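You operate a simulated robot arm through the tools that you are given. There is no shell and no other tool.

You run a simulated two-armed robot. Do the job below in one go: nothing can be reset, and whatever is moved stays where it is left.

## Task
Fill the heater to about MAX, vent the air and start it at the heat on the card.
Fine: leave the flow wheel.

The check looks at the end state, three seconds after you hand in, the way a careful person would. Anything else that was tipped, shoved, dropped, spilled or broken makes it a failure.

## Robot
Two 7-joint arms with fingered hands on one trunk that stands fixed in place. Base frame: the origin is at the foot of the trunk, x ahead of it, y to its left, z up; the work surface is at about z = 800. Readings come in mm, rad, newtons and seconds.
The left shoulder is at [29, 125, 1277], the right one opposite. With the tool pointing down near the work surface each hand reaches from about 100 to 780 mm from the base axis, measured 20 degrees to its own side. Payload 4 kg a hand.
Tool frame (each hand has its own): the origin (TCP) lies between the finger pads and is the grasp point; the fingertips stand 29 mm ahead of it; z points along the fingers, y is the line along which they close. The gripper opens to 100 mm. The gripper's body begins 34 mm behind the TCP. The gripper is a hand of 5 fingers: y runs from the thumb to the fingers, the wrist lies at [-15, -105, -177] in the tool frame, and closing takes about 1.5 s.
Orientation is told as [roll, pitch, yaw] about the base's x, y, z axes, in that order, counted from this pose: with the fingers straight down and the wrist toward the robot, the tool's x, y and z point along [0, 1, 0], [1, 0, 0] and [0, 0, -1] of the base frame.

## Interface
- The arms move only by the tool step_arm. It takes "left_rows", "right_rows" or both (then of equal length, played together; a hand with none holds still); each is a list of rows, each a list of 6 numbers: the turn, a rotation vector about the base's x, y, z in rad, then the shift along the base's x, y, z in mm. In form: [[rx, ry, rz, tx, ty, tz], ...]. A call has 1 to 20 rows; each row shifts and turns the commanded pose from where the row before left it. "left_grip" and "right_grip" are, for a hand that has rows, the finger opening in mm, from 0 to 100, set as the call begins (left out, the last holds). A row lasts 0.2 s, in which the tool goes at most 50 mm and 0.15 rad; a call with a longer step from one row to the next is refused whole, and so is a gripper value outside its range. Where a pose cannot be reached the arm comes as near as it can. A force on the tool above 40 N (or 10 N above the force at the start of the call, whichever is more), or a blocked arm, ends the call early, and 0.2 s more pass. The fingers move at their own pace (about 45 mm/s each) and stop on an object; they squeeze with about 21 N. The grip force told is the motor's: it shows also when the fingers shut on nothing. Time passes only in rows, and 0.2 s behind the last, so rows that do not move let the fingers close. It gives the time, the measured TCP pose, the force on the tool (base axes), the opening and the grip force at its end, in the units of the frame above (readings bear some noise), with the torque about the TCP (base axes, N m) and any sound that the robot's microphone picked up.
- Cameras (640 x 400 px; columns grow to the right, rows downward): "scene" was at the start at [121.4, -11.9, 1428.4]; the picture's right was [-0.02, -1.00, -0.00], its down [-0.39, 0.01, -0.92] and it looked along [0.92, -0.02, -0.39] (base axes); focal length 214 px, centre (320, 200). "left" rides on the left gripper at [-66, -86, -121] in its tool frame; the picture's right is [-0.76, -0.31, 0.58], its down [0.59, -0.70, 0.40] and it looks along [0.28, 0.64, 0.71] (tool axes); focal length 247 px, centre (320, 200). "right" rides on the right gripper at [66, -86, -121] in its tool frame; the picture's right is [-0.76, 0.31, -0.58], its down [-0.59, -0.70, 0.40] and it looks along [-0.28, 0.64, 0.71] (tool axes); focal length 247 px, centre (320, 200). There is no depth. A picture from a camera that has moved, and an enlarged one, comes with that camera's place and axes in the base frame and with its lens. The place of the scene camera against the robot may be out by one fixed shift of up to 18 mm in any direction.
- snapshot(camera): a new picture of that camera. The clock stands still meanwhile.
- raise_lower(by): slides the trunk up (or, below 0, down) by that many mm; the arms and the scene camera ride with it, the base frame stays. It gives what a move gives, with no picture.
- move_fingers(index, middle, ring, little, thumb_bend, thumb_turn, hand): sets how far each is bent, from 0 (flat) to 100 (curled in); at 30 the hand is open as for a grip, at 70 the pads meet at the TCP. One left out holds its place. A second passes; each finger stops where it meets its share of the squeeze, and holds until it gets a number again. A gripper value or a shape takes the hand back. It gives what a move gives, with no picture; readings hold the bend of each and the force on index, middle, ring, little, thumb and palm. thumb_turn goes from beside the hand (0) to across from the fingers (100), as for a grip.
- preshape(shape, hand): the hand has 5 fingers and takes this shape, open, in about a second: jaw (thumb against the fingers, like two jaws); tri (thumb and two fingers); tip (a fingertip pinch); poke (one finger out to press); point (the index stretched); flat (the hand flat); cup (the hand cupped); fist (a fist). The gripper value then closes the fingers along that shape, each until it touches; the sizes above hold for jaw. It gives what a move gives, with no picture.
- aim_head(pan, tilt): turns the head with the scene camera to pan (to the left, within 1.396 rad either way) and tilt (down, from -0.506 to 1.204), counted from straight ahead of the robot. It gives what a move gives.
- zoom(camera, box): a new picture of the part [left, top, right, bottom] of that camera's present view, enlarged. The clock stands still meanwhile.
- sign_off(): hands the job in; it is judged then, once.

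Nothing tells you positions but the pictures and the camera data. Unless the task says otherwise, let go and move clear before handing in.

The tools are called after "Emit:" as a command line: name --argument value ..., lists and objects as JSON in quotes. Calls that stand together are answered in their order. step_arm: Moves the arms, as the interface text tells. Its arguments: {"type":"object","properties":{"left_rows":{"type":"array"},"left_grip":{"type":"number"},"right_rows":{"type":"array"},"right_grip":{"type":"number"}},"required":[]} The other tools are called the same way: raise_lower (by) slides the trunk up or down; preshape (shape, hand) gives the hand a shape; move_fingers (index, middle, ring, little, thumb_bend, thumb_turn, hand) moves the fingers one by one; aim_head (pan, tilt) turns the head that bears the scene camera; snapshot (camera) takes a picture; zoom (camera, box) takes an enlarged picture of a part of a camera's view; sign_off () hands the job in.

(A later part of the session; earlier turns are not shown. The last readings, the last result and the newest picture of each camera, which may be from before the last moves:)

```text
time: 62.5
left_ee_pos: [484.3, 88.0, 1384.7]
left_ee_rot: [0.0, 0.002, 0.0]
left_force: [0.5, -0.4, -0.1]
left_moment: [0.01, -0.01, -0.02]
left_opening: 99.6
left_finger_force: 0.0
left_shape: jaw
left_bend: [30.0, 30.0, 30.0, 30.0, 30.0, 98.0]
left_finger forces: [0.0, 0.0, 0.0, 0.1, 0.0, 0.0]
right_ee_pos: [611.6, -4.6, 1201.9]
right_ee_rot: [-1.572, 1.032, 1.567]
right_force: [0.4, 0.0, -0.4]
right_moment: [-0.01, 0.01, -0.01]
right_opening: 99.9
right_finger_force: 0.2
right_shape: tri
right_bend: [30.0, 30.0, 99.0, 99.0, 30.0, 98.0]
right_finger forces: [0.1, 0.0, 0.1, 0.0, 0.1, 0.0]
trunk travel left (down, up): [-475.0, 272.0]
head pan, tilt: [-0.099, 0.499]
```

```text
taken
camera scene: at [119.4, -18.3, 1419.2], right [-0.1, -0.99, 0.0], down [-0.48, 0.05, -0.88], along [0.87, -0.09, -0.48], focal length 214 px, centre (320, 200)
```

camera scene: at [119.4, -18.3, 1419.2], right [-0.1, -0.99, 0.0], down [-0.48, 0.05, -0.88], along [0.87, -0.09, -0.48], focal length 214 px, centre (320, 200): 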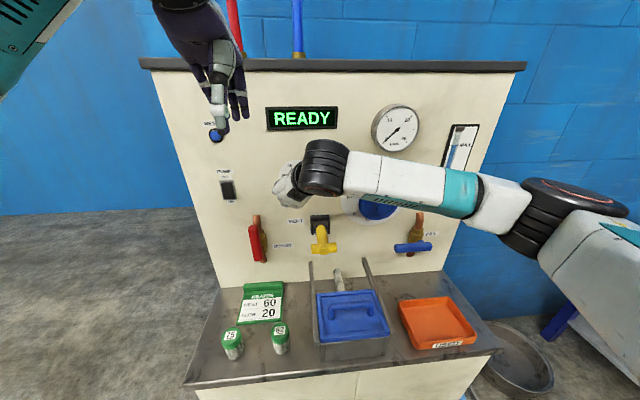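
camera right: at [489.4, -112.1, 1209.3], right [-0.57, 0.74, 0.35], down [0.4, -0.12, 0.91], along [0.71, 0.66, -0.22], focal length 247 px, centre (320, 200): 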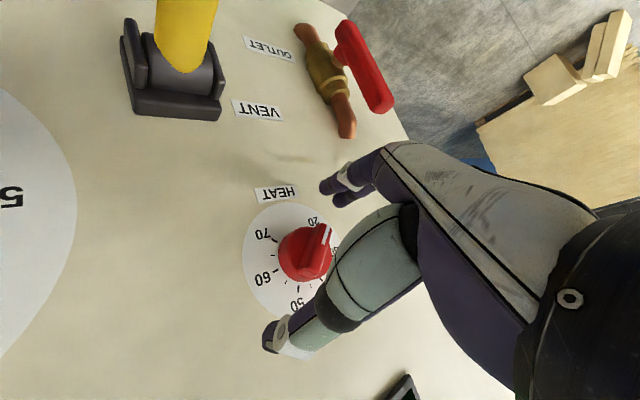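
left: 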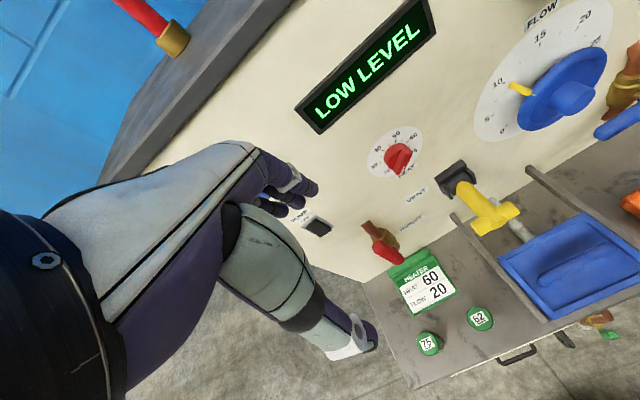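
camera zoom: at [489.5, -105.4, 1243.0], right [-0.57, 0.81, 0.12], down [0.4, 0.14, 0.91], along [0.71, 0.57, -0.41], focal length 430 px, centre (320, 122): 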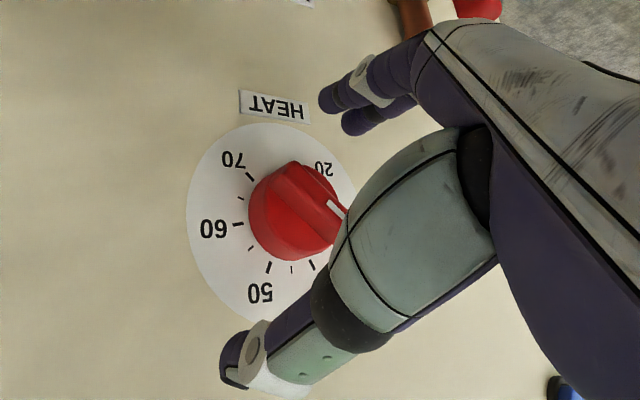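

Emit:
step_arm --right_rows '[[0, 0, 0, 10, 0, 0], [0, 0, 0, 0, 0, 0], [0, 0, 0, 0, 0, 0], [0, 0, 0, 0, 0, 0], [0, 0, 0, 0, 0, 0], [0, 0, 0, 0, 0, 0], [0, 0, 0, 0, 0, 0], [0, 0, 0, 0, 0, 0], [0, 0, 0, 0, 0, 0]]' --right_grip 0

Emit:
zoom --camera "right" --box '[200, 130, 440, 360]'

```text
time: 64.5
left_ee_pos: [484.1, 86.7, 1385.4]
left_ee_rot: [-0.001, 0.001, -0.001]
left_force: [-0.1, 0.0, 0.3]
left_moment: [0.02, -0.03, 0.0]
left_opening: 99.8
left_finger_force: 0.1
left_shape: jaw
left_bend: [30.0, 30.0, 30.0, 30.0, 30.0, 98.0]
left_finger forces: [0.0, 0.0, 0.0, 0.0, 0.0, 0.0]
right_ee_pos: [620.9, -6.1, 1203.2]
right_ee_rot: [-1.571, 1.028, 1.568]
right_force: [0.5, -1.5, -0.5]
right_moment: [0.0, 0.02, 0.03]
right_opening: 32.0
right_finger_force: 20.8
right_shape: tri
right_bend: [45.0, 45.0, 100.0, 100.0, 49.0, 100.0]
right_finger forces: [9.3, 9.3, 0.1, 0.0, 17.3, 0.0]
trunk travel left (down, up): [-475.0, 272.0]
head pan, tilt: [-0.099, 0.499]
```

```text
1.74 times, centred on (320, 245) of right
camera zoom: at [500.5, -106.5, 1242.8], right [-0.57, 0.81, 0.13], down [0.4, 0.14, 0.91], along [0.71, 0.57, -0.4], focal length 430 px, centre (320, 122)
```

zoom: 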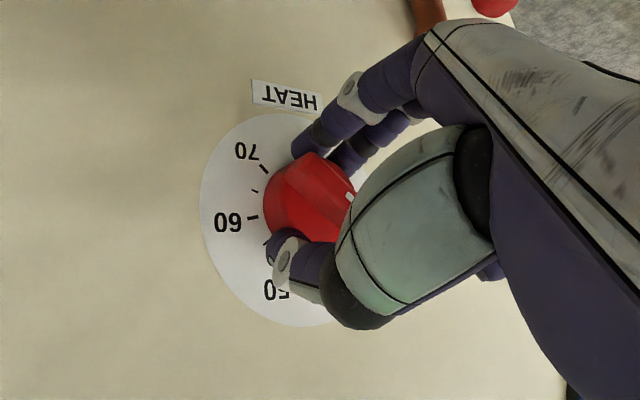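

Gripped symmetrically again. I'll turn on, letting the hand sink slightly to stay on the knob's axis.

Emit:
step_arm --right_rows '[[0.135, 0, 0, 0, 0, -0.3], [0.135, 0, 0, 0, 0, -0.3], [0.135, 0, 0, 0, 0, -0.3], [0.135, 0, 0, 0, 0, -0.3], [0.135, 0, 0, 0, 0, -0.3], [0.135, 0, 0, 0, 0, -0.3], [0.135, 0, 0, 0, 0, -0.3]]'

Emit:
zoom --camera "right" --box '[200, 130, 440, 360]'

```text
time: 66.1
left_ee_pos: [484.5, 86.9, 1383.8]
left_ee_rot: [-0.001, 0.004, -0.002]
left_force: [-0.2, -0.4, -0.3]
left_moment: [-0.01, -0.02, 0.0]
left_opening: 99.7
left_finger_force: 0.1
left_shape: jaw
left_bend: [30.0, 30.0, 30.0, 30.0, 30.0, 98.0]
left_finger forces: [0.0, 0.0, 0.1, 0.0, 0.1, 0.0]
right_ee_pos: [621.9, -5.3, 1199.2]
right_ee_rot: [-1.566, 0.082, 1.569]
right_force: [-3.9, 0.7, -11.7]
right_moment: [-0.11, 0.27, 0.01]
right_opening: 31.9
right_finger_force: 21.0
right_shape: tri
right_bend: [45.0, 45.0, 100.0, 100.0, 50.0, 99.0]
right_finger forces: [13.3, 7.6, 0.0, 0.0, 20.1, 0.1]
trunk travel left (down, up): [-475.0, 272.0]
head pan, tilt: [-0.099, 0.499]
```

```text
1.74 times, centred on (320, 245) of right
camera zoom: at [500.6, -96.2, 1143.0], right [-0.57, 0.37, 0.73], down [0.4, -0.65, 0.64], along [0.72, 0.66, 0.23], focal length 430 px, centre (320, 122)
```

zoom: 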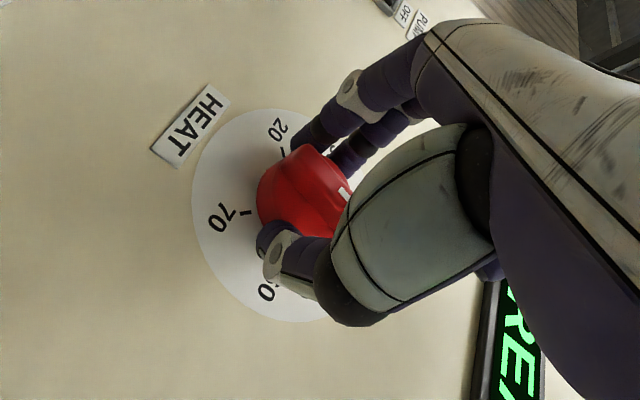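

Emit:
step_arm --right_rows '[[0.13, 0, 0, 0, 0, -0.6], [0.13, 0, 0, 0, 0.2, -0.6], [0.13, 0, 0, 0, 0.2, -0.6], [0.13, 0, 0, 0, 0.2, -0.6], [0.13, 0, 0, 0, 0.2, -0.5]]'

Emit:
step_arm --right_rows '[[0.12, 0, 0, 0, 0.2, -0.5], [0.12, 0, 0, 0, 0.2, -0.5], [0.12, 0, 0, 0, 0.2, -0.5]]'

Emit:
zoom --camera "right" --box '[200, 130, 440, 360]'

```text
time: 67.3
left_ee_pos: [484.8, 87.6, 1384.9]
left_ee_rot: [0.0, 0.002, 0.001]
left_force: [-0.4, 0.3, 0.4]
left_moment: [0.02, 0.01, 0.0]
left_opening: 99.7
left_finger_force: 0.0
left_shape: jaw
left_bend: [30.0, 30.0, 30.0, 30.0, 30.0, 98.0]
left_finger forces: [0.1, 0.0, 0.0, 0.0, 0.0, 0.0]
right_ee_pos: [622.3, -4.3, 1197.9]
right_ee_rot: [-1.566, -0.566, 1.568]
right_force: [-2.2, 5.9, -8.5]
right_moment: [-0.13, 0.16, 0.14]
right_opening: 31.7
right_finger_force: 20.4
right_shape: tri
right_bend: [44.0, 46.0, 100.0, 100.0, 50.0, 98.0]
right_finger forces: [11.7, 8.1, 0.0, 0.1, 20.3, 0.1]
trunk travel left (down, up): [-475.0, 272.0]
head pan, tilt: [-0.099, 0.499]
```

```text
time: 68.1
left_ee_pos: [484.9, 88.7, 1385.6]
left_ee_rot: [0.0, 0.002, 0.0]
left_force: [-0.1, -0.9, 0.9]
left_moment: [0.0, 0.0, 0.02]
left_opening: 100.1
left_finger_force: 0.0
left_shape: jaw
left_bend: [30.0, 30.0, 30.0, 30.0, 30.0, 98.0]
left_finger forces: [0.0, 0.0, 0.0, 0.0, 0.0, 0.1]
right_ee_pos: [622.7, -3.6, 1194.9]
right_ee_rot: [-1.564, -0.925, 1.566]
right_force: [-0.9, 8.1, -6.3]
right_moment: [-0.06, 0.1, 0.14]
right_opening: 31.7
right_finger_force: 21.2
right_shape: tri
right_bend: [44.0, 46.0, 100.0, 100.0, 50.0, 98.0]
right_finger forces: [11.8, 8.2, 0.0, 0.0, 20.0, 0.0]
trunk travel left (down, up): [-475.0, 272.0]
head pan, tilt: [-0.099, 0.499]
```

```text
1.74 times, centred on (320, 245) of right
camera zoom: at [500.6, -2.2, 1089.0], right [-0.57, -0.42, 0.7], down [0.4, -0.89, -0.21], along [0.72, 0.16, 0.68], focal length 430 px, centre (320, 122)
```

zoom: 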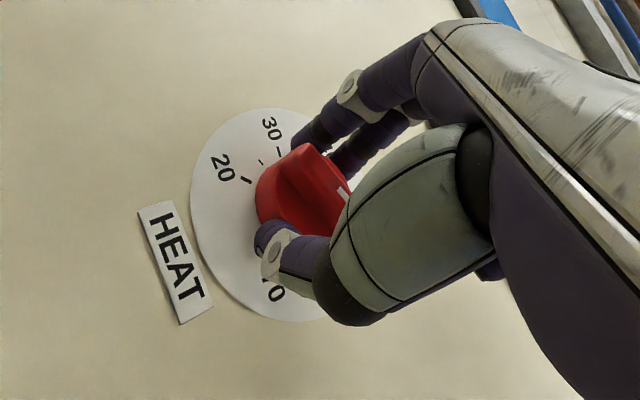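

Emit:
zoom --camera "scene" --box '[260, 140, 340, 210]'

Emit:
zoom --camera "right" --box '[260, 180, 360, 310]'

```text
5.71 times, centred on (300, 175) of scene
camera zoom: at [119.9, -17.0, 1419.2], right [-0.1, -1.0, 0.0], down [-0.48, 0.05, -0.88], along [0.87, -0.09, -0.48], focal length 1226 px, centre (434, 343)
```

zoom: 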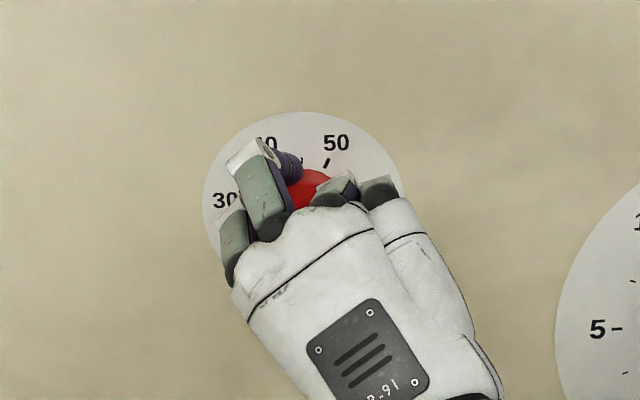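

```text
3.08 times, centred on (310, 245) of right
camera zoom: at [500.6, -2.2, 1089.0], right [-0.57, -0.42, 0.7], down [0.4, -0.89, -0.21], along [0.72, 0.16, 0.68], focal length 760 px, centre (351, 62)
```

zoom: 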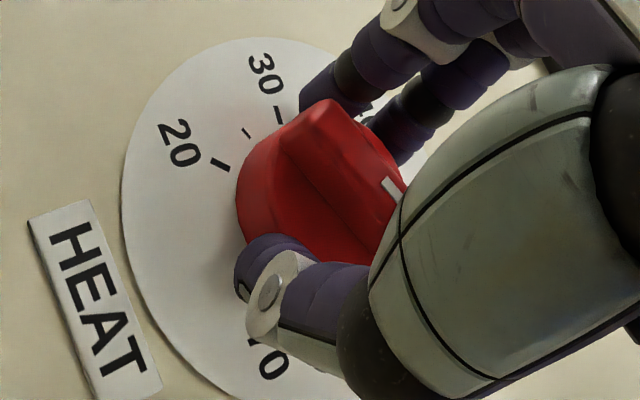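

By my reckoning the pointer is near 58, so a little more is needed. I'll add about 0.2 rad carefully, then release and read it.

Emit:
step_arm --right_rows '[[0.07, 0, 0, 0, 0, -0.2], [0.07, 0, 0, 0, 0, -0.2], [0.07, 0, 0, 0, 0, 0]]'

Emit:
zoom --camera "right" --box '[260, 180, 360, 310]'

```text
time: 68.9
left_ee_pos: [485.3, 88.4, 1384.5]
left_ee_rot: [-0.001, 0.004, 0.0]
left_force: [-0.2, 1.0, -0.1]
left_moment: [0.0, 0.02, 0.03]
left_opening: 99.7
left_finger_force: 0.0
left_shape: jaw
left_bend: [30.0, 30.0, 30.0, 30.0, 30.0, 98.0]
left_finger forces: [0.1, 0.0, 0.0, 0.0, 0.0, 0.1]
right_ee_pos: [622.1, -2.0, 1194.9]
right_ee_rot: [-1.562, -1.136, 1.562]
right_force: [-0.5, 8.6, -5.2]
right_moment: [-0.09, 0.05, 0.23]
right_opening: 32.1
right_finger_force: 21.0
right_shape: tri
right_bend: [45.0, 46.0, 100.0, 100.0, 50.0, 98.0]
right_finger forces: [11.5, 7.9, 0.0, 0.1, 20.6, 0.1]
trunk travel left (down, up): [-475.0, 272.0]
head pan, tilt: [-0.099, 0.499]
```

```text
3.08 times, centred on (310, 245) of right
camera zoom: at [500.4, 21.0, 1091.2], right [-0.57, -0.56, 0.6], down [0.4, -0.83, -0.39], along [0.72, 0.01, 0.7], focal length 760 px, centre (351, 62)
```

zoom: 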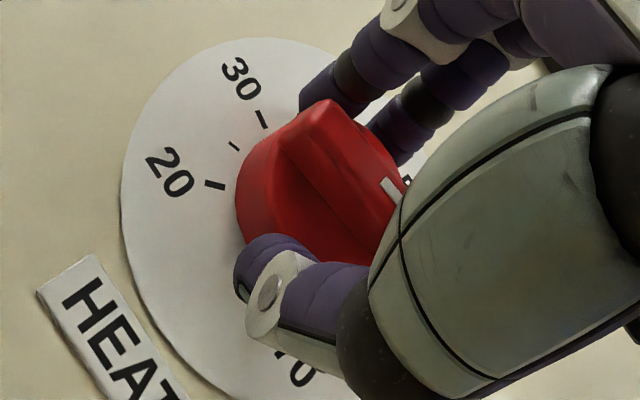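

Now I'll release, back off and read the dial.

Emit:
step_arm --right_rows '[[0, 0, 0, 0, 0, 0], [0, 0, 0, 0, 0, 0], [0, 0, 0, 0, 0, 0], [0, 0, 0, 0, 0, 0], [0, 0, 0, 0, 0, 0], [0, 0, 0, 0, 0, 0], [0, 0, 0, -20, 0, 0], [0, 0, 0, -30, 0, 0]]' --right_grip 100

Emit:
step_arm --right_rows '[[-0.1, 0, 0, -20, -20, 0], [-0.1, 0, 0, -20, -30, 0], [-0.1, 0, 0, 0, -40, 0], [-0.1, 0, 0, 0, -40, 0], [-0.1, 0, 0, 0, -40, 0], [-0.1, 0, 0, 0, -40, 0]]'

Emit:
zoom --camera "scene" --box '[250, 140, 350, 220]'

Emit:
snapshot --camera "scene"

```text
time: 70.7
left_ee_pos: [483.6, 87.3, 1386.2]
left_ee_rot: [0.0, 0.001, 0.001]
left_force: [0.6, 0.0, -0.1]
left_moment: [-0.03, -0.04, 0.0]
left_opening: 99.6
left_finger_force: 0.1
left_shape: jaw
left_bend: [30.0, 30.0, 30.0, 30.0, 30.0, 98.0]
left_finger forces: [0.1, 0.0, 0.0, 0.0, 0.1, 0.0]
right_ee_pos: [569.8, -3.3, 1194.3]
right_ee_rot: [-1.564, -1.136, 1.565]
right_force: [0.5, 0.1, 0.8]
right_moment: [0.0, 0.01, 0.0]
right_opening: 99.9
right_finger_force: 0.0
right_shape: tri
right_bend: [30.0, 30.0, 99.0, 99.0, 30.0, 98.0]
right_finger forces: [0.0, 0.1, 0.0, 0.0, 0.1, 0.1]
trunk travel left (down, up): [-475.0, 272.0]
head pan, tilt: [-0.099, 0.499]
```

```text
time: 72.1
left_ee_pos: [483.6, 85.8, 1386.3]
left_ee_rot: [0.001, 0.001, 0.0]
left_force: [-0.1, -0.5, 0.1]
left_moment: [-0.01, 0.0, 0.02]
left_opening: 99.9
left_finger_force: 0.1
left_shape: jaw
left_bend: [30.0, 30.0, 30.0, 30.0, 30.0, 98.0]
left_finger forces: [0.0, 0.1, 0.0, 0.1, 0.0, 0.1]
right_ee_pos: [531.2, -214.7, 1193.9]
right_ee_rot: [-1.568, -0.535, 1.569]
right_force: [0.0, 0.0, 0.0]
right_moment: [0.01, 0.0, -0.02]
right_opening: 99.9
right_finger_force: 0.2
right_shape: tri
right_bend: [30.0, 30.0, 99.0, 99.0, 30.0, 98.0]
right_finger forces: [0.1, 0.1, 0.0, 0.1, 0.0, 0.0]
trunk travel left (down, up): [-475.0, 272.0]
head pan, tilt: [-0.099, 0.499]
```

```text
5.00 times, centred on (300, 180) of scene
camera zoom: at [118.8, -19.5, 1419.3], right [-0.1, -1.0, 0.0], down [-0.48, 0.05, -0.88], along [0.87, -0.09, -0.48], focal length 1072 px, centre (420, 300)
```

zoom: 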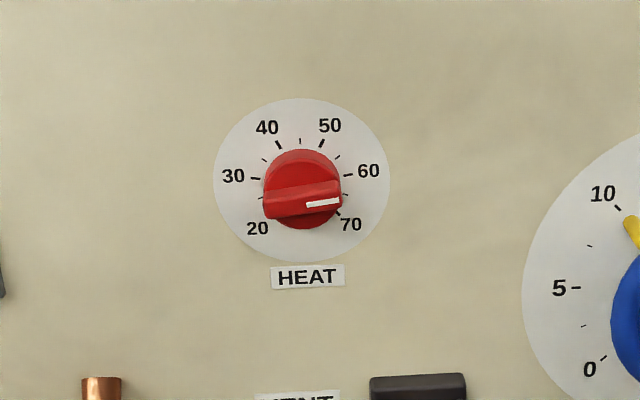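

```text
taken
camera scene: at [118.8, -19.5, 1419.3], right [-0.1, -1.0, 0.0], down [-0.48, 0.05, -0.88], along [0.87, -0.09, -0.48], focal length 214 px, centre (320, 200)
```

scene: 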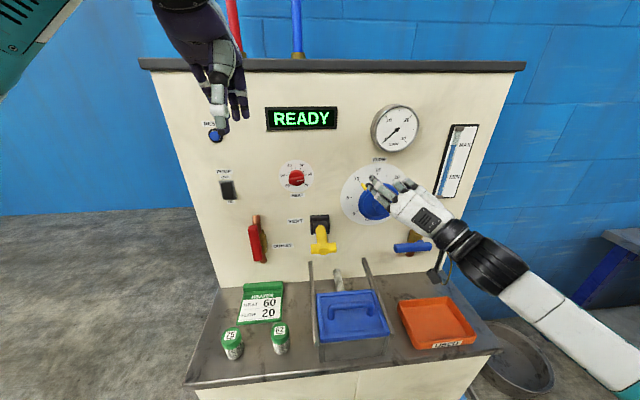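

The pointer now looks very near 60. I'll enlarge further to read it precisely.

Emit:
zoom --camera "scene" --box '[276, 155, 320, 200]'

Emit:
snapshot --camera "left"

Emit:
snapshot --camera "right"

```text
8.89 times, centred on (298, 178) of scene
camera zoom: at [118.8, -19.5, 1419.3], right [-0.1, -1.0, 0.0], down [-0.48, 0.05, -0.88], along [0.87, -0.09, -0.48], focal length 1906 px, centre (516, 400)
```

zoom: 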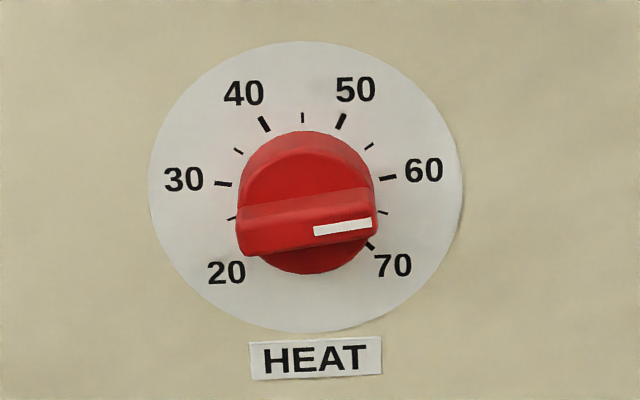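

```text
taken
camera left: at [398.5, 19.7, 1507.0], right [-0.31, -0.76, -0.58], down [-0.7, 0.59, -0.4], along [0.64, 0.28, -0.71], focal length 247 px, centre (320, 200)
```

left: 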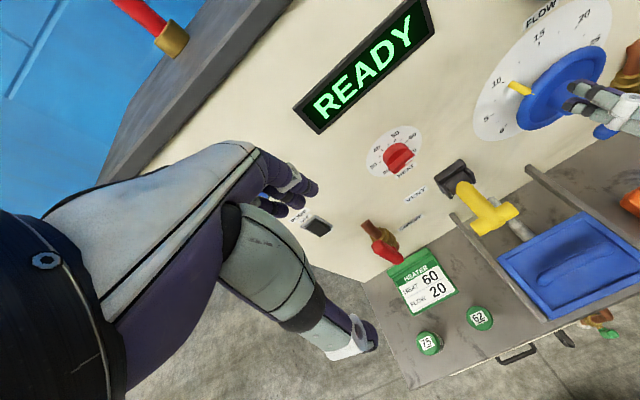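

```text
taken
camera right: at [410.1, -254.6, 1094.5], right [-0.57, -0.12, 0.81], down [0.4, -0.91, 0.15], along [0.71, 0.41, 0.57], focal length 247 px, centre (320, 200)
```

right: 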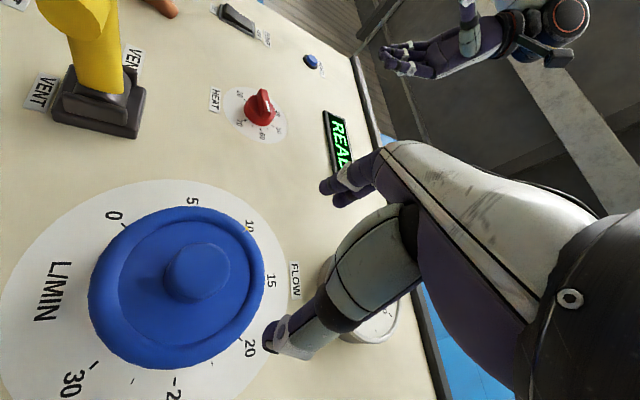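

The bar's direction works out to about 82° from vertical, which reads 60. Next I'll retract the right hand clear of the flow wheel and turn the left hand's fingers toward the panel for the PUMP switch.

Emit:
step_arm --left_rows '[[0, -0.143, 0, -4, 8, -12], [0, -0.143, 0, -4, 8, -12], [0, -0.143, 0, -4, 8, -12], [0, -0.143, 0, -4, 8, -12], [0, -0.143, 0, -4, 8, -12], [0, -0.143, 0, -4, 8, -12], [0, -0.143, 0, -4, 8, -12], [0, -0.143, 0, -4, 8, -12], [0, -0.143, 0, -4, 8, -12], [0, -0.143, 0, -4, 8, -12], [0, -0.141, 0, -4, 8, -12]]' --right_rows '[[0, 0, 0, -30, 0, 0], [0, 0, 0, -40, 0, 0], [0, 0, 0, -30, 0, 0], [0, 0, 0, 0, -20, 0], [0, 0, 0, 0, -20, 0], [0, 0, 0, 0, -20, 0], [0, 0, 0, 0, -20, 0], [0, 0, 0, 0, -20, 0], [0, 0, 0, 0, -20, 0], [0, 0, 0, 0, 0, 0], [0, 0, 0, 0, 0, 0]]'

Emit:
snapshot --camera "scene"

Emit:
snapshot --camera "left"

```text
time: 74.5
left_ee_pos: [483.6, 166.0, 1263.3]
left_ee_rot: [0.441, -1.567, -0.44]
left_force: [-0.7, 0.2, 0.6]
left_moment: [-0.01, 0.04, 0.0]
left_opening: 100.0
left_finger_force: 0.0
left_shape: jaw
left_bend: [30.0, 30.0, 30.0, 30.0, 30.0, 98.0]
left_finger forces: [0.0, 0.0, 0.0, 0.0, 0.0, 0.0]
left hand out of reach, approached as far as the arm can: row 6, 7, 8
right_ee_pos: [433.2, -333.9, 1197.2]
right_ee_rot: [-1.568, -0.536, 1.567]
right_force: [0.1, -0.6, 0.5]
right_moment: [0.0, 0.01, -0.01]
right_opening: 100.0
right_finger_force: 0.0
right_shape: tri
right_bend: [30.0, 30.0, 99.0, 99.0, 30.0, 98.0]
right_finger forces: [0.1, 0.0, 0.0, 0.1, 0.0, 0.1]
trunk travel left (down, up): [-475.0, 272.0]
head pan, tilt: [-0.099, 0.499]
```

```text
taken
camera scene: at [118.9, -18.8, 1419.3], right [-0.1, -1.0, 0.0], down [-0.48, 0.05, -0.88], along [0.87, -0.09, -0.48], focal length 214 px, centre (320, 200)
```

scene: 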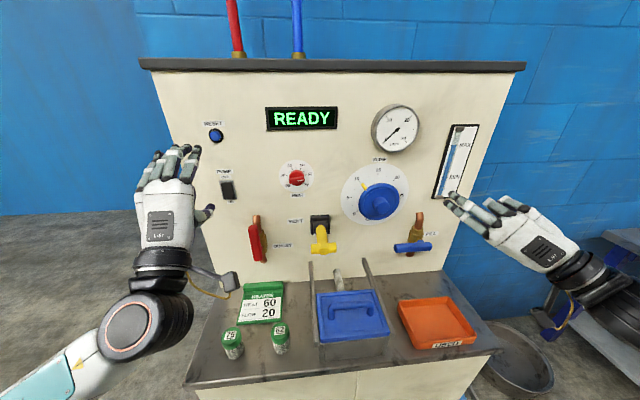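

```text
taken
camera left: at [362.6, 100.1, 1177.5], right [0.58, -0.76, -0.31], down [0.4, 0.59, -0.7], along [0.71, 0.28, 0.64], focal length 247 px, centre (320, 200)
```

left: 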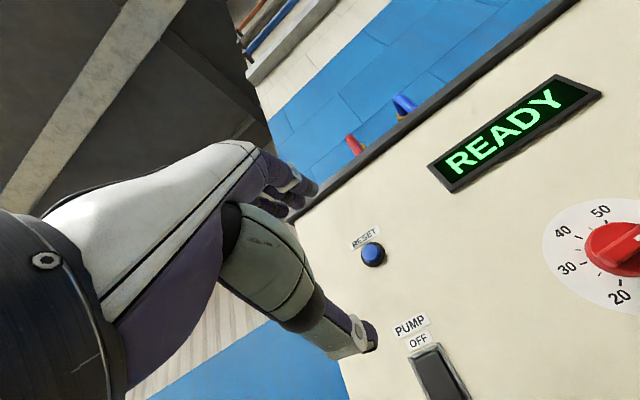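

The left hand now points at the panel. I'll give it the poke shape and bring it level with the PUMP switch for a closer look.

Emit:
preshape --hand "left" --shape "poke"

Emit:
step_arm --left_rows '[[0.1, 0, 0, 0, 3, -15], [0.1, 0, 0, 0, 3, -15], [0.1, 0, 0, 0, 3, -15], [0.1, 0, 0, 0, 3, -15], [0.1, 0, 0, 0, 3, -15], [0.1, 0, 0, 0, 3, -15]]'

Emit:
snapshot --camera "left"

Emit:
snapshot --camera "scene"

```text
time: 75.4
left_ee_pos: [483.5, 166.1, 1263.6]
left_ee_rot: [0.208, -1.568, -0.209]
left_force: [0.4, -0.6, -0.8]
left_moment: [0.0, 0.0, 0.0]
left_opening: 0.0
left_finger_force: 0.1
left_shape: poke
left_bend: [70.0, 70.0, 99.0, 99.0, 100.0, 100.0]
left_finger forces: [0.0, 0.1, 0.0, 0.1, 0.0, 0.1]
right_ee_pos: [432.9, -334.1, 1197.4]
right_ee_rot: [-1.567, -0.536, 1.566]
right_force: [-0.3, -0.3, 0.2]
right_moment: [-0.01, 0.04, -0.02]
right_opening: 99.8
right_finger_force: 0.1
right_shape: tri
right_bend: [30.0, 30.0, 99.0, 99.0, 30.0, 98.0]
right_finger forces: [0.0, 0.0, 0.0, 0.1, 0.0, 0.1]
trunk travel left (down, up): [-475.0, 272.0]
head pan, tilt: [-0.099, 0.499]
```

```text
time: 76.8
left_ee_pos: [485.1, 185.8, 1175.0]
left_ee_rot: [1.568, -0.967, -1.568]
left_force: [0.1, 0.4, -0.9]
left_moment: [-0.03, -0.02, 0.02]
left_opening: 0.0
left_finger_force: 0.0
left_shape: poke
left_bend: [70.0, 70.0, 99.0, 99.0, 100.0, 100.0]
left_finger forces: [0.0, 0.1, 0.0, 0.1, 0.1, 0.0]
right_ee_pos: [432.8, -334.8, 1196.8]
right_ee_rot: [-1.567, -0.536, 1.567]
right_force: [0.5, -0.1, -0.5]
right_moment: [0.02, -0.02, -0.01]
right_opening: 100.0
right_finger_force: 0.0
right_shape: tri
right_bend: [30.0, 30.0, 99.0, 99.0, 30.0, 98.0]
right_finger forces: [0.0, 0.0, 0.1, 0.0, 0.0, 0.0]
trunk travel left (down, up): [-475.0, 272.0]
head pan, tilt: [-0.099, 0.499]
```

```text
taken
camera left: at [364.6, 178.9, 1066.5], right [0.58, -0.45, -0.68], down [0.4, 0.88, -0.25], along [0.71, -0.13, 0.69], focal length 247 px, centre (320, 200)
```

left: 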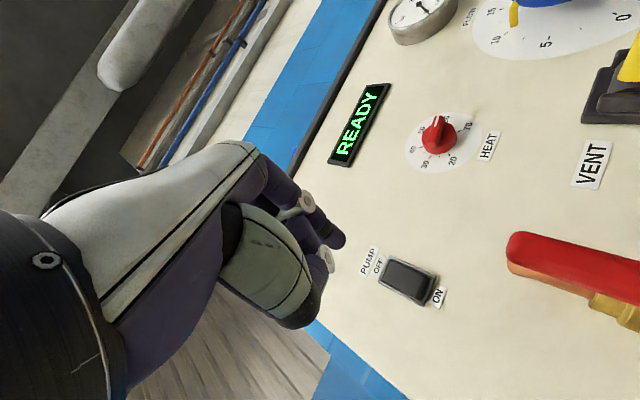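

```text
taken
camera scene: at [119.2, -18.5, 1419.3], right [-0.1, -1.0, 0.0], down [-0.48, 0.05, -0.88], along [0.87, -0.09, -0.48], focal length 214 px, centre (320, 200)
```

scene: 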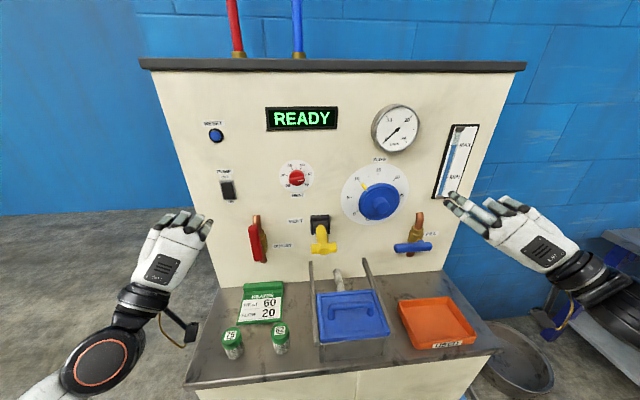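

I place the PUMP switch centre at about y=179, z=1169, with ON as its lower half. I'll curl the middle finger so just the index pokes, then approach the lower half.

Emit:
move_fingers --hand "left" --middle 100

Emit:
step_arm --left_rows '[[0, 0, 0, 23, 0, -5], [0, 0, 0, 23, 0, -5], [0, 0, 0, 23, 1, -4], [0, 0, 0, 23, 0, -3], [0, 0, 0, 20, 0, 0]]'

Emit:
snapshot --camera "left"

Emit:
zoom --camera "scene" --box '[170, 130, 290, 230]'

```text
time: 77.8
left_ee_pos: [483.8, 184.6, 1173.8]
left_ee_rot: [1.567, -0.97, -1.565]
left_force: [0.2, -0.2, -0.5]
left_moment: [0.01, 0.0, -0.03]
left_opening: 24.7
left_finger_force: 0.0
left_shape: fingers
left_bend: [70.0, 100.0, 99.0, 99.0, 100.0, 100.0]
left_finger forces: [0.0, 0.0, 0.0, 0.0, 0.0, 0.1]
right_ee_pos: [433.8, -334.9, 1196.7]
right_ee_rot: [-1.567, -0.536, 1.568]
right_force: [-0.1, 0.3, 0.2]
right_moment: [-0.04, -0.01, -0.02]
right_opening: 100.0
right_finger_force: 0.1
right_shape: tri
right_bend: [30.0, 30.0, 99.0, 99.0, 30.0, 98.0]
right_finger forces: [0.2, 0.1, 0.0, 0.0, 0.1, 0.1]
trunk travel left (down, up): [-475.0, 272.0]
head pan, tilt: [-0.099, 0.499]
```

```text
time: 79.0
left_ee_pos: [596.8, 182.9, 1156.9]
left_ee_rot: [1.567, -0.971, -1.566]
left_force: [-0.3, 0.6, 0.8]
left_moment: [-0.01, 0.02, 0.0]
left_opening: 25.1
left_finger_force: 0.0
left_shape: fingers
left_bend: [70.0, 100.0, 99.0, 99.0, 100.0, 100.0]
left_finger forces: [0.0, 0.0, 0.0, 0.0, 0.0, 0.0]
right_ee_pos: [433.3, -335.0, 1196.1]
right_ee_rot: [-1.568, -0.536, 1.567]
right_force: [-0.5, -0.3, 0.0]
right_moment: [0.02, -0.02, -0.02]
right_opening: 100.1
right_finger_force: 0.1
right_shape: tri
right_bend: [30.0, 30.0, 99.0, 99.0, 30.0, 98.0]
right_finger forces: [0.1, 0.1, 0.0, 0.0, 0.0, 0.1]
trunk travel left (down, up): [-475.0, 272.0]
head pan, tilt: [-0.099, 0.499]
```

```text
taken
camera left: at [475.2, 177.1, 1049.1], right [0.58, -0.45, -0.68], down [0.4, 0.88, -0.25], along [0.71, -0.13, 0.69], focal length 247 px, centre (320, 200)
```

left: 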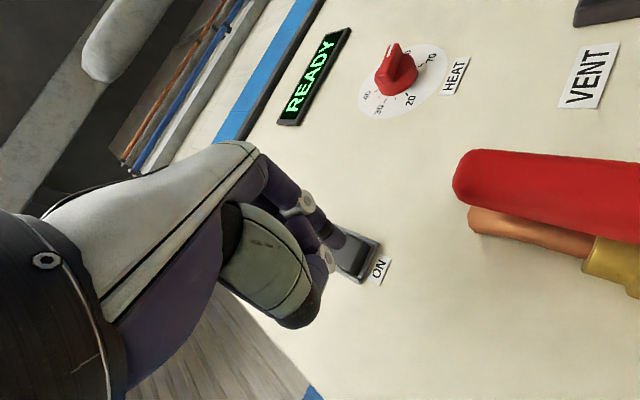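

```text
4.00 times, centred on (230, 180) of scene
camera zoom: at [119.7, -18.7, 1419.2], right [-0.1, -1.0, 0.0], down [-0.48, 0.05, -0.88], along [0.87, -0.09, -0.48], focal length 858 px, centre (680, 280)
```

zoom: 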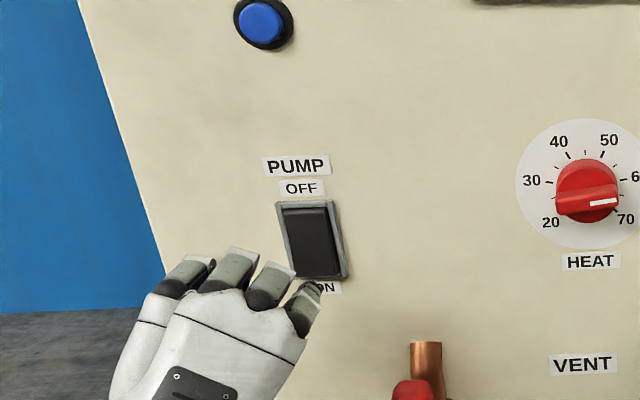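

Emit:
zoom --camera "left" --box '[270, 170, 430, 320]'

```text
2.67 times, centred on (350, 245) of left
camera zoom: at [475.2, 177.1, 1049.1], right [0.58, -0.45, -0.68], down [0.4, 0.88, -0.25], along [0.71, -0.13, 0.69], focal length 659 px, centre (240, 80)
```

zoom: 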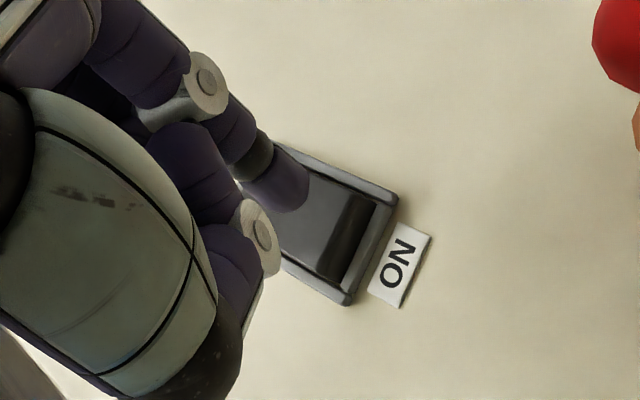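

The tip is about 6 mm right of the switch's centreline. I'll correct that and press forward in small steps.

Emit:
step_arm --left_rows '[[0, 0, 0, 0, 6, -3], [0, 0, 0, 5, 0, 0], [0, 0, 0, 5, 0, 0], [0, 0, 0, 4, 0, 0]]'

Emit:
zoom --camera "left" --box '[270, 170, 430, 320]'

```text
time: 80.0
left_ee_pos: [611.2, 191.9, 1152.5]
left_ee_rot: [1.567, -0.971, -1.568]
left_force: [0.3, 1.0, -0.2]
left_moment: [0.02, 0.05, -0.02]
left_opening: 25.2
left_finger_force: 0.2
left_shape: fingers
left_bend: [70.0, 100.0, 99.0, 99.0, 100.0, 100.0]
left_finger forces: [0.0, 0.0, 0.0, 0.0, 0.0, 0.1]
right_ee_pos: [433.1, -335.0, 1197.0]
right_ee_rot: [-1.567, -0.536, 1.568]
right_force: [0.2, -0.4, -0.8]
right_moment: [0.0, -0.01, -0.04]
right_opening: 100.0
right_finger_force: 0.0
right_shape: tri
right_bend: [30.0, 30.0, 99.0, 99.0, 30.0, 98.0]
right_finger forces: [0.0, 0.0, 0.1, 0.0, 0.0, 0.0]
trunk travel left (down, up): [-475.0, 272.0]
head pan, tilt: [-0.099, 0.499]
```

```text
2.67 times, centred on (350, 245) of left
camera zoom: at [489.8, 185.1, 1045.7], right [0.58, -0.45, -0.68], down [0.4, 0.88, -0.25], along [0.71, -0.13, 0.69], focal length 659 px, centre (240, 80)
```

zoom: 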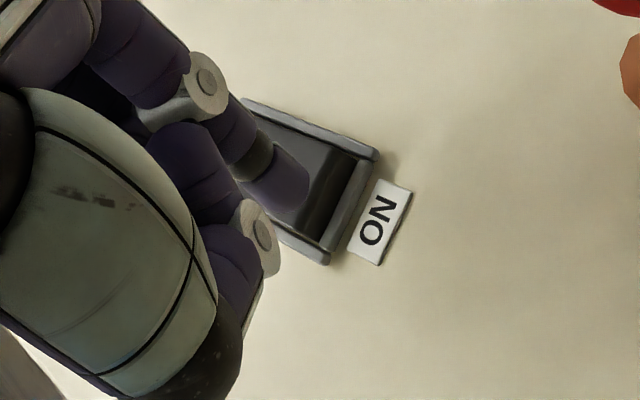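

Emit:
step_arm --left_rows '[[0, 0, 0, 4, 0, 1], [0, 0, 0, 4, 0, 0], [0, 0, 0, 3, 0, 0]]'

Emit:
zoom --camera "left" --box '[270, 170, 430, 320]'

Emit:
zoom --camera "scene" --box '[170, 90, 350, 230]'

```text
time: 80.8
left_ee_pos: [620.4, 191.4, 1153.3]
left_ee_rot: [1.565, -0.97, -1.566]
left_force: [0.3, 0.1, -1.0]
left_moment: [-0.02, 0.02, -0.03]
left_opening: 25.1
left_finger_force: 0.2
left_shape: fingers
left_bend: [70.0, 100.0, 99.0, 99.0, 100.0, 100.0]
left_finger forces: [0.0, 0.1, 0.1, 0.1, 0.1, 0.0]
right_ee_pos: [433.1, -334.2, 1196.7]
right_ee_rot: [-1.568, -0.536, 1.567]
right_force: [0.4, -0.5, 0.4]
right_moment: [0.0, -0.02, 0.02]
right_opening: 99.8
right_finger_force: 0.1
right_shape: tri
right_bend: [30.0, 30.0, 99.0, 99.0, 30.0, 98.0]
right_finger forces: [0.1, 0.0, 0.1, 0.0, 0.0, 0.1]
trunk travel left (down, up): [-475.0, 272.0]
head pan, tilt: [-0.099, 0.499]
```

```text
2.67 times, centred on (350, 245) of left
camera zoom: at [499.9, 185.2, 1046.0], right [0.58, -0.45, -0.68], down [0.4, 0.88, -0.25], along [0.71, -0.13, 0.69], focal length 659 px, centre (240, 80)
```

zoom: 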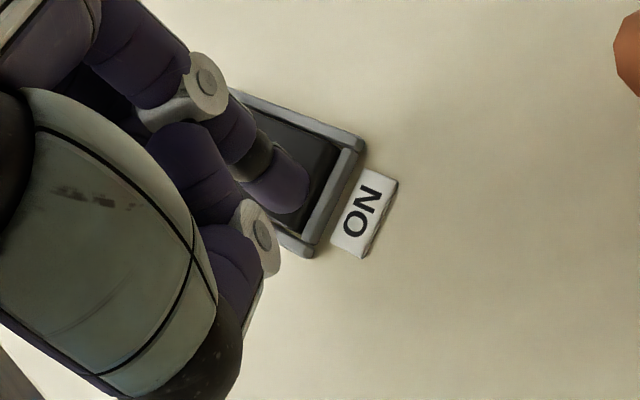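

```text
2.86 times, centred on (260, 160) of scene
camera zoom: at [119.5, -18.7, 1419.2], right [-0.1, -1.0, 0.0], down [-0.48, 0.05, -0.88], along [0.87, -0.09, -0.48], focal length 613 px, centre (491, 314)
```

zoom: 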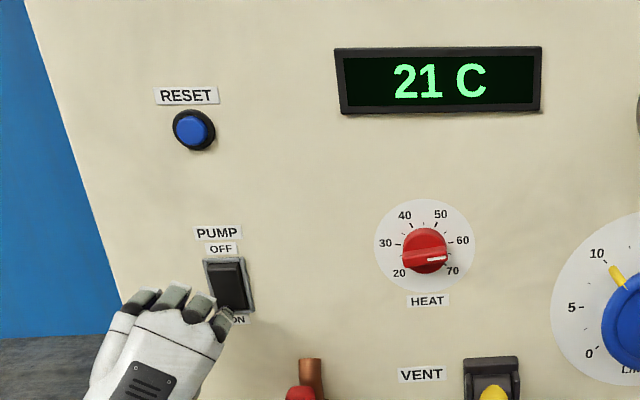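

The display now shows "21 C", so the pump switched ON and the heater is running. I'll withdraw the left hand straight back and check everything.

Emit:
step_arm --left_rows '[[0, 0, 0, -15, 0, 0], [0, 0, 0, -35, 0, 0], [0, 0, 0, -40, 0, 0], [0, 0, 0, -40, 10, 0]]'

Emit:
snapshot --camera "scene"

Emit:
zoom --camera "scene" --box '[180, 90, 360, 220]'

Emit:
zoom --camera "scene" --box '[340, 90, 520, 230]'

```text
time: 81.8
left_ee_pos: [486.5, 202.7, 1154.3]
left_ee_rot: [1.569, -0.971, -1.568]
left_force: [-0.5, -0.5, 0.3]
left_moment: [-0.04, 0.03, 0.02]
left_opening: 25.3
left_finger_force: 0.0
left_shape: fingers
left_bend: [70.0, 100.0, 99.0, 99.0, 100.0, 100.0]
left_finger forces: [0.0, 0.0, 0.0, 0.0, 0.0, 0.0]
right_ee_pos: [431.0, -334.5, 1197.7]
right_ee_rot: [-1.567, -0.536, 1.568]
right_force: [0.6, 0.2, -0.2]
right_moment: [0.02, 0.01, 0.0]
right_opening: 99.9
right_finger_force: 0.1
right_shape: tri
right_bend: [30.0, 30.0, 99.0, 99.0, 30.0, 98.0]
right_finger forces: [0.1, 0.0, 0.1, 0.0, 0.0, 0.0]
trunk travel left (down, up): [-475.0, 272.0]
head pan, tilt: [-0.099, 0.499]
```

```text
taken
camera scene: at [118.0, -18.3, 1419.4], right [-0.1, -0.99, 0.0], down [-0.48, 0.05, -0.88], along [0.87, -0.09, -0.48], focal length 214 px, centre (320, 200)
```

scene: 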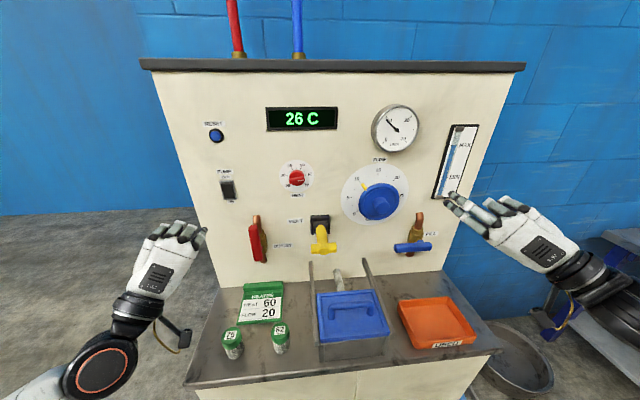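

```text
3.08 times, centred on (270, 155) of scene
camera zoom: at [118.0, -18.3, 1419.4], right [-0.1, -0.99, 0.0], down [-0.48, 0.05, -0.88], along [0.87, -0.09, -0.48], focal length 660 px, centre (474, 338)
```

zoom: 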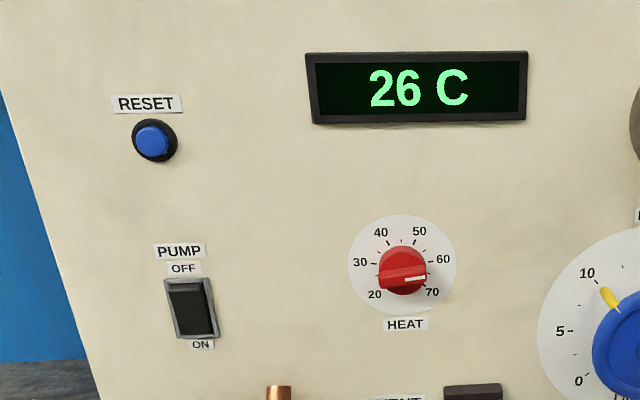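

```text
2.86 times, centred on (430, 160) of scene
camera zoom: at [118.0, -18.3, 1419.4], right [-0.1, -0.99, 0.0], down [-0.48, 0.05, -0.88], along [0.87, -0.09, -0.48], focal length 613 px, centre (6, 314)
```

zoom: 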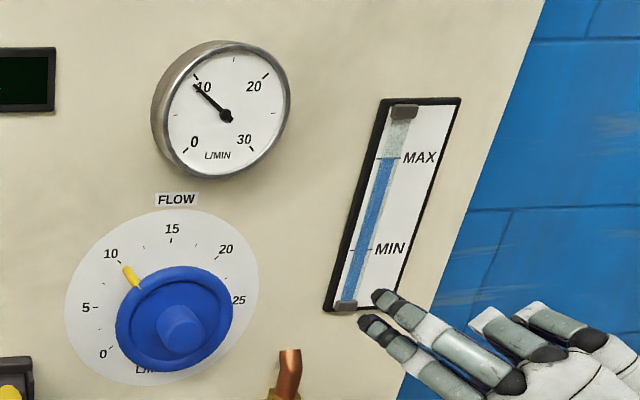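

The heater is running: the temperature is rising, flow shows 10 L/min at the untouched wheel setting, and the level is still at MAX. I'll draw both hands clear and let it run to see where the temperature settles.

Emit:
step_arm --left_rows '[[0, 0, 0, -15, 4, 5], [0, 0, 0, -15, 4, 5], [0, 0, 0, -15, 4, 5], [0, 0, 0, -15, 4, 5], [0, 0, 0, 0, 0, 0], [0, 0, 0, 0, 0, 0], [0, 0, 0, 0, 0, 0], [0, 0, 0, 0, 0, 0], [0, 0, 0, 0, 0, 0], [0, 0, 0, 0, 0, 0], [0, 0, 0, 0, 0, 0], [0, 0, 0, 0, 0, 0], [0, 0, 0, 0, 0, 0], [0, 0, 0, 0, 0, 0], [0, 0, 0, 0, 0, 0], [0, 0, 0, 0, 0, 0], [0, 0, 0, 0, 0, 0], [0, 0, 0, 0, 0, 0], [0, 0, 0, 0, 0, 0], [0, 0, 0, 0, 0, 0]]' --right_rows '[[0, 0, 0, -10, -15, 0], [0, 0, 0, -10, -15, 0], [0, 0, 0, -10, -15, 0], [0, 0, 0, -10, -15, 0], [0, 0, 0, 0, 0, 0], [0, 0, 0, 0, 0, 0], [0, 0, 0, 0, 0, 0], [0, 0, 0, 0, 0, 0], [0, 0, 0, 0, 0, 0], [0, 0, 0, 0, 0, 0], [0, 0, 0, 0, 0, 0], [0, 0, 0, 0, 0, 0], [0, 0, 0, 0, 0, 0], [0, 0, 0, 0, 0, 0], [0, 0, 0, 0, 0, 0], [0, 0, 0, 0, 0, 0], [0, 0, 0, 0, 0, 0], [0, 0, 0, 0, 0, 0], [0, 0, 0, 0, 0, 0], [0, 0, 0, 0, 0, 0]]'

Emit:
snapshot --camera "scene"

Emit:
zoom --camera "scene" --box '[180, 90, 360, 220]'

Emit:
zoom --camera "scene" --box '[276, 155, 320, 200]'

```text
time: 86.0
left_ee_pos: [430.6, 219.5, 1173.8]
left_ee_rot: [1.567, -0.971, -1.565]
left_force: [0.4, 0.8, -0.8]
left_moment: [0.01, -0.01, 0.01]
left_opening: 25.1
left_finger_force: 0.0
left_shape: fingers
left_bend: [70.0, 100.0, 99.0, 99.0, 100.0, 100.0]
left_finger forces: [0.0, 0.1, 0.1, 0.0, 0.0, 0.1]
right_ee_pos: [391.1, -393.7, 1197.1]
right_ee_rot: [-1.569, -0.536, 1.566]
right_force: [-0.4, 0.3, -0.7]
right_moment: [0.02, -0.04, -0.02]
right_opening: 100.0
right_finger_force: 0.1
right_shape: tri
right_bend: [30.0, 30.0, 99.0, 99.0, 30.0, 98.0]
right_finger forces: [0.0, 0.1, 0.0, 0.0, 0.0, 0.1]
trunk travel left (down, up): [-475.0, 272.0]
head pan, tilt: [-0.099, 0.499]
```

```text
taken
camera scene: at [119.1, -18.7, 1419.3], right [-0.1, -1.0, 0.0], down [-0.48, 0.05, -0.88], along [0.87, -0.09, -0.48], focal length 214 px, centre (320, 200)
```

scene: 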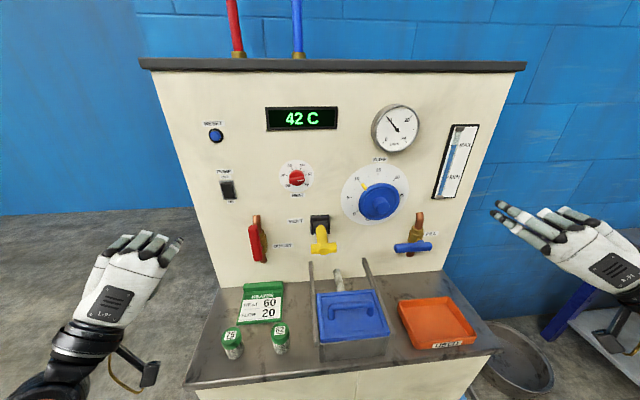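

```text
3.08 times, centred on (270, 155) of scene
camera zoom: at [119.1, -18.7, 1419.3], right [-0.1, -1.0, 0.0], down [-0.48, 0.05, -0.88], along [0.87, -0.09, -0.48], focal length 660 px, centre (474, 338)
```

zoom: 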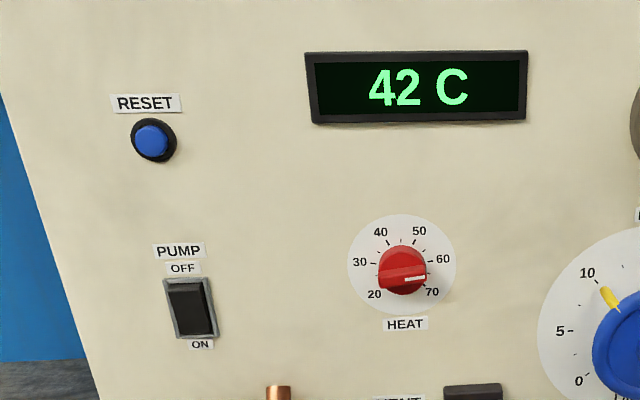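

```text
8.89 times, centred on (298, 178) of scene
camera zoom: at [119.1, -18.7, 1419.3], right [-0.1, -1.0, 0.0], down [-0.48, 0.05, -0.88], along [0.87, -0.09, -0.48], focal length 1906 px, centre (516, 400)
```

zoom: 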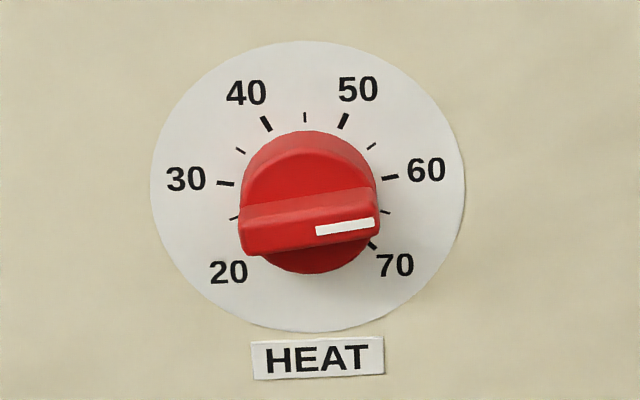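

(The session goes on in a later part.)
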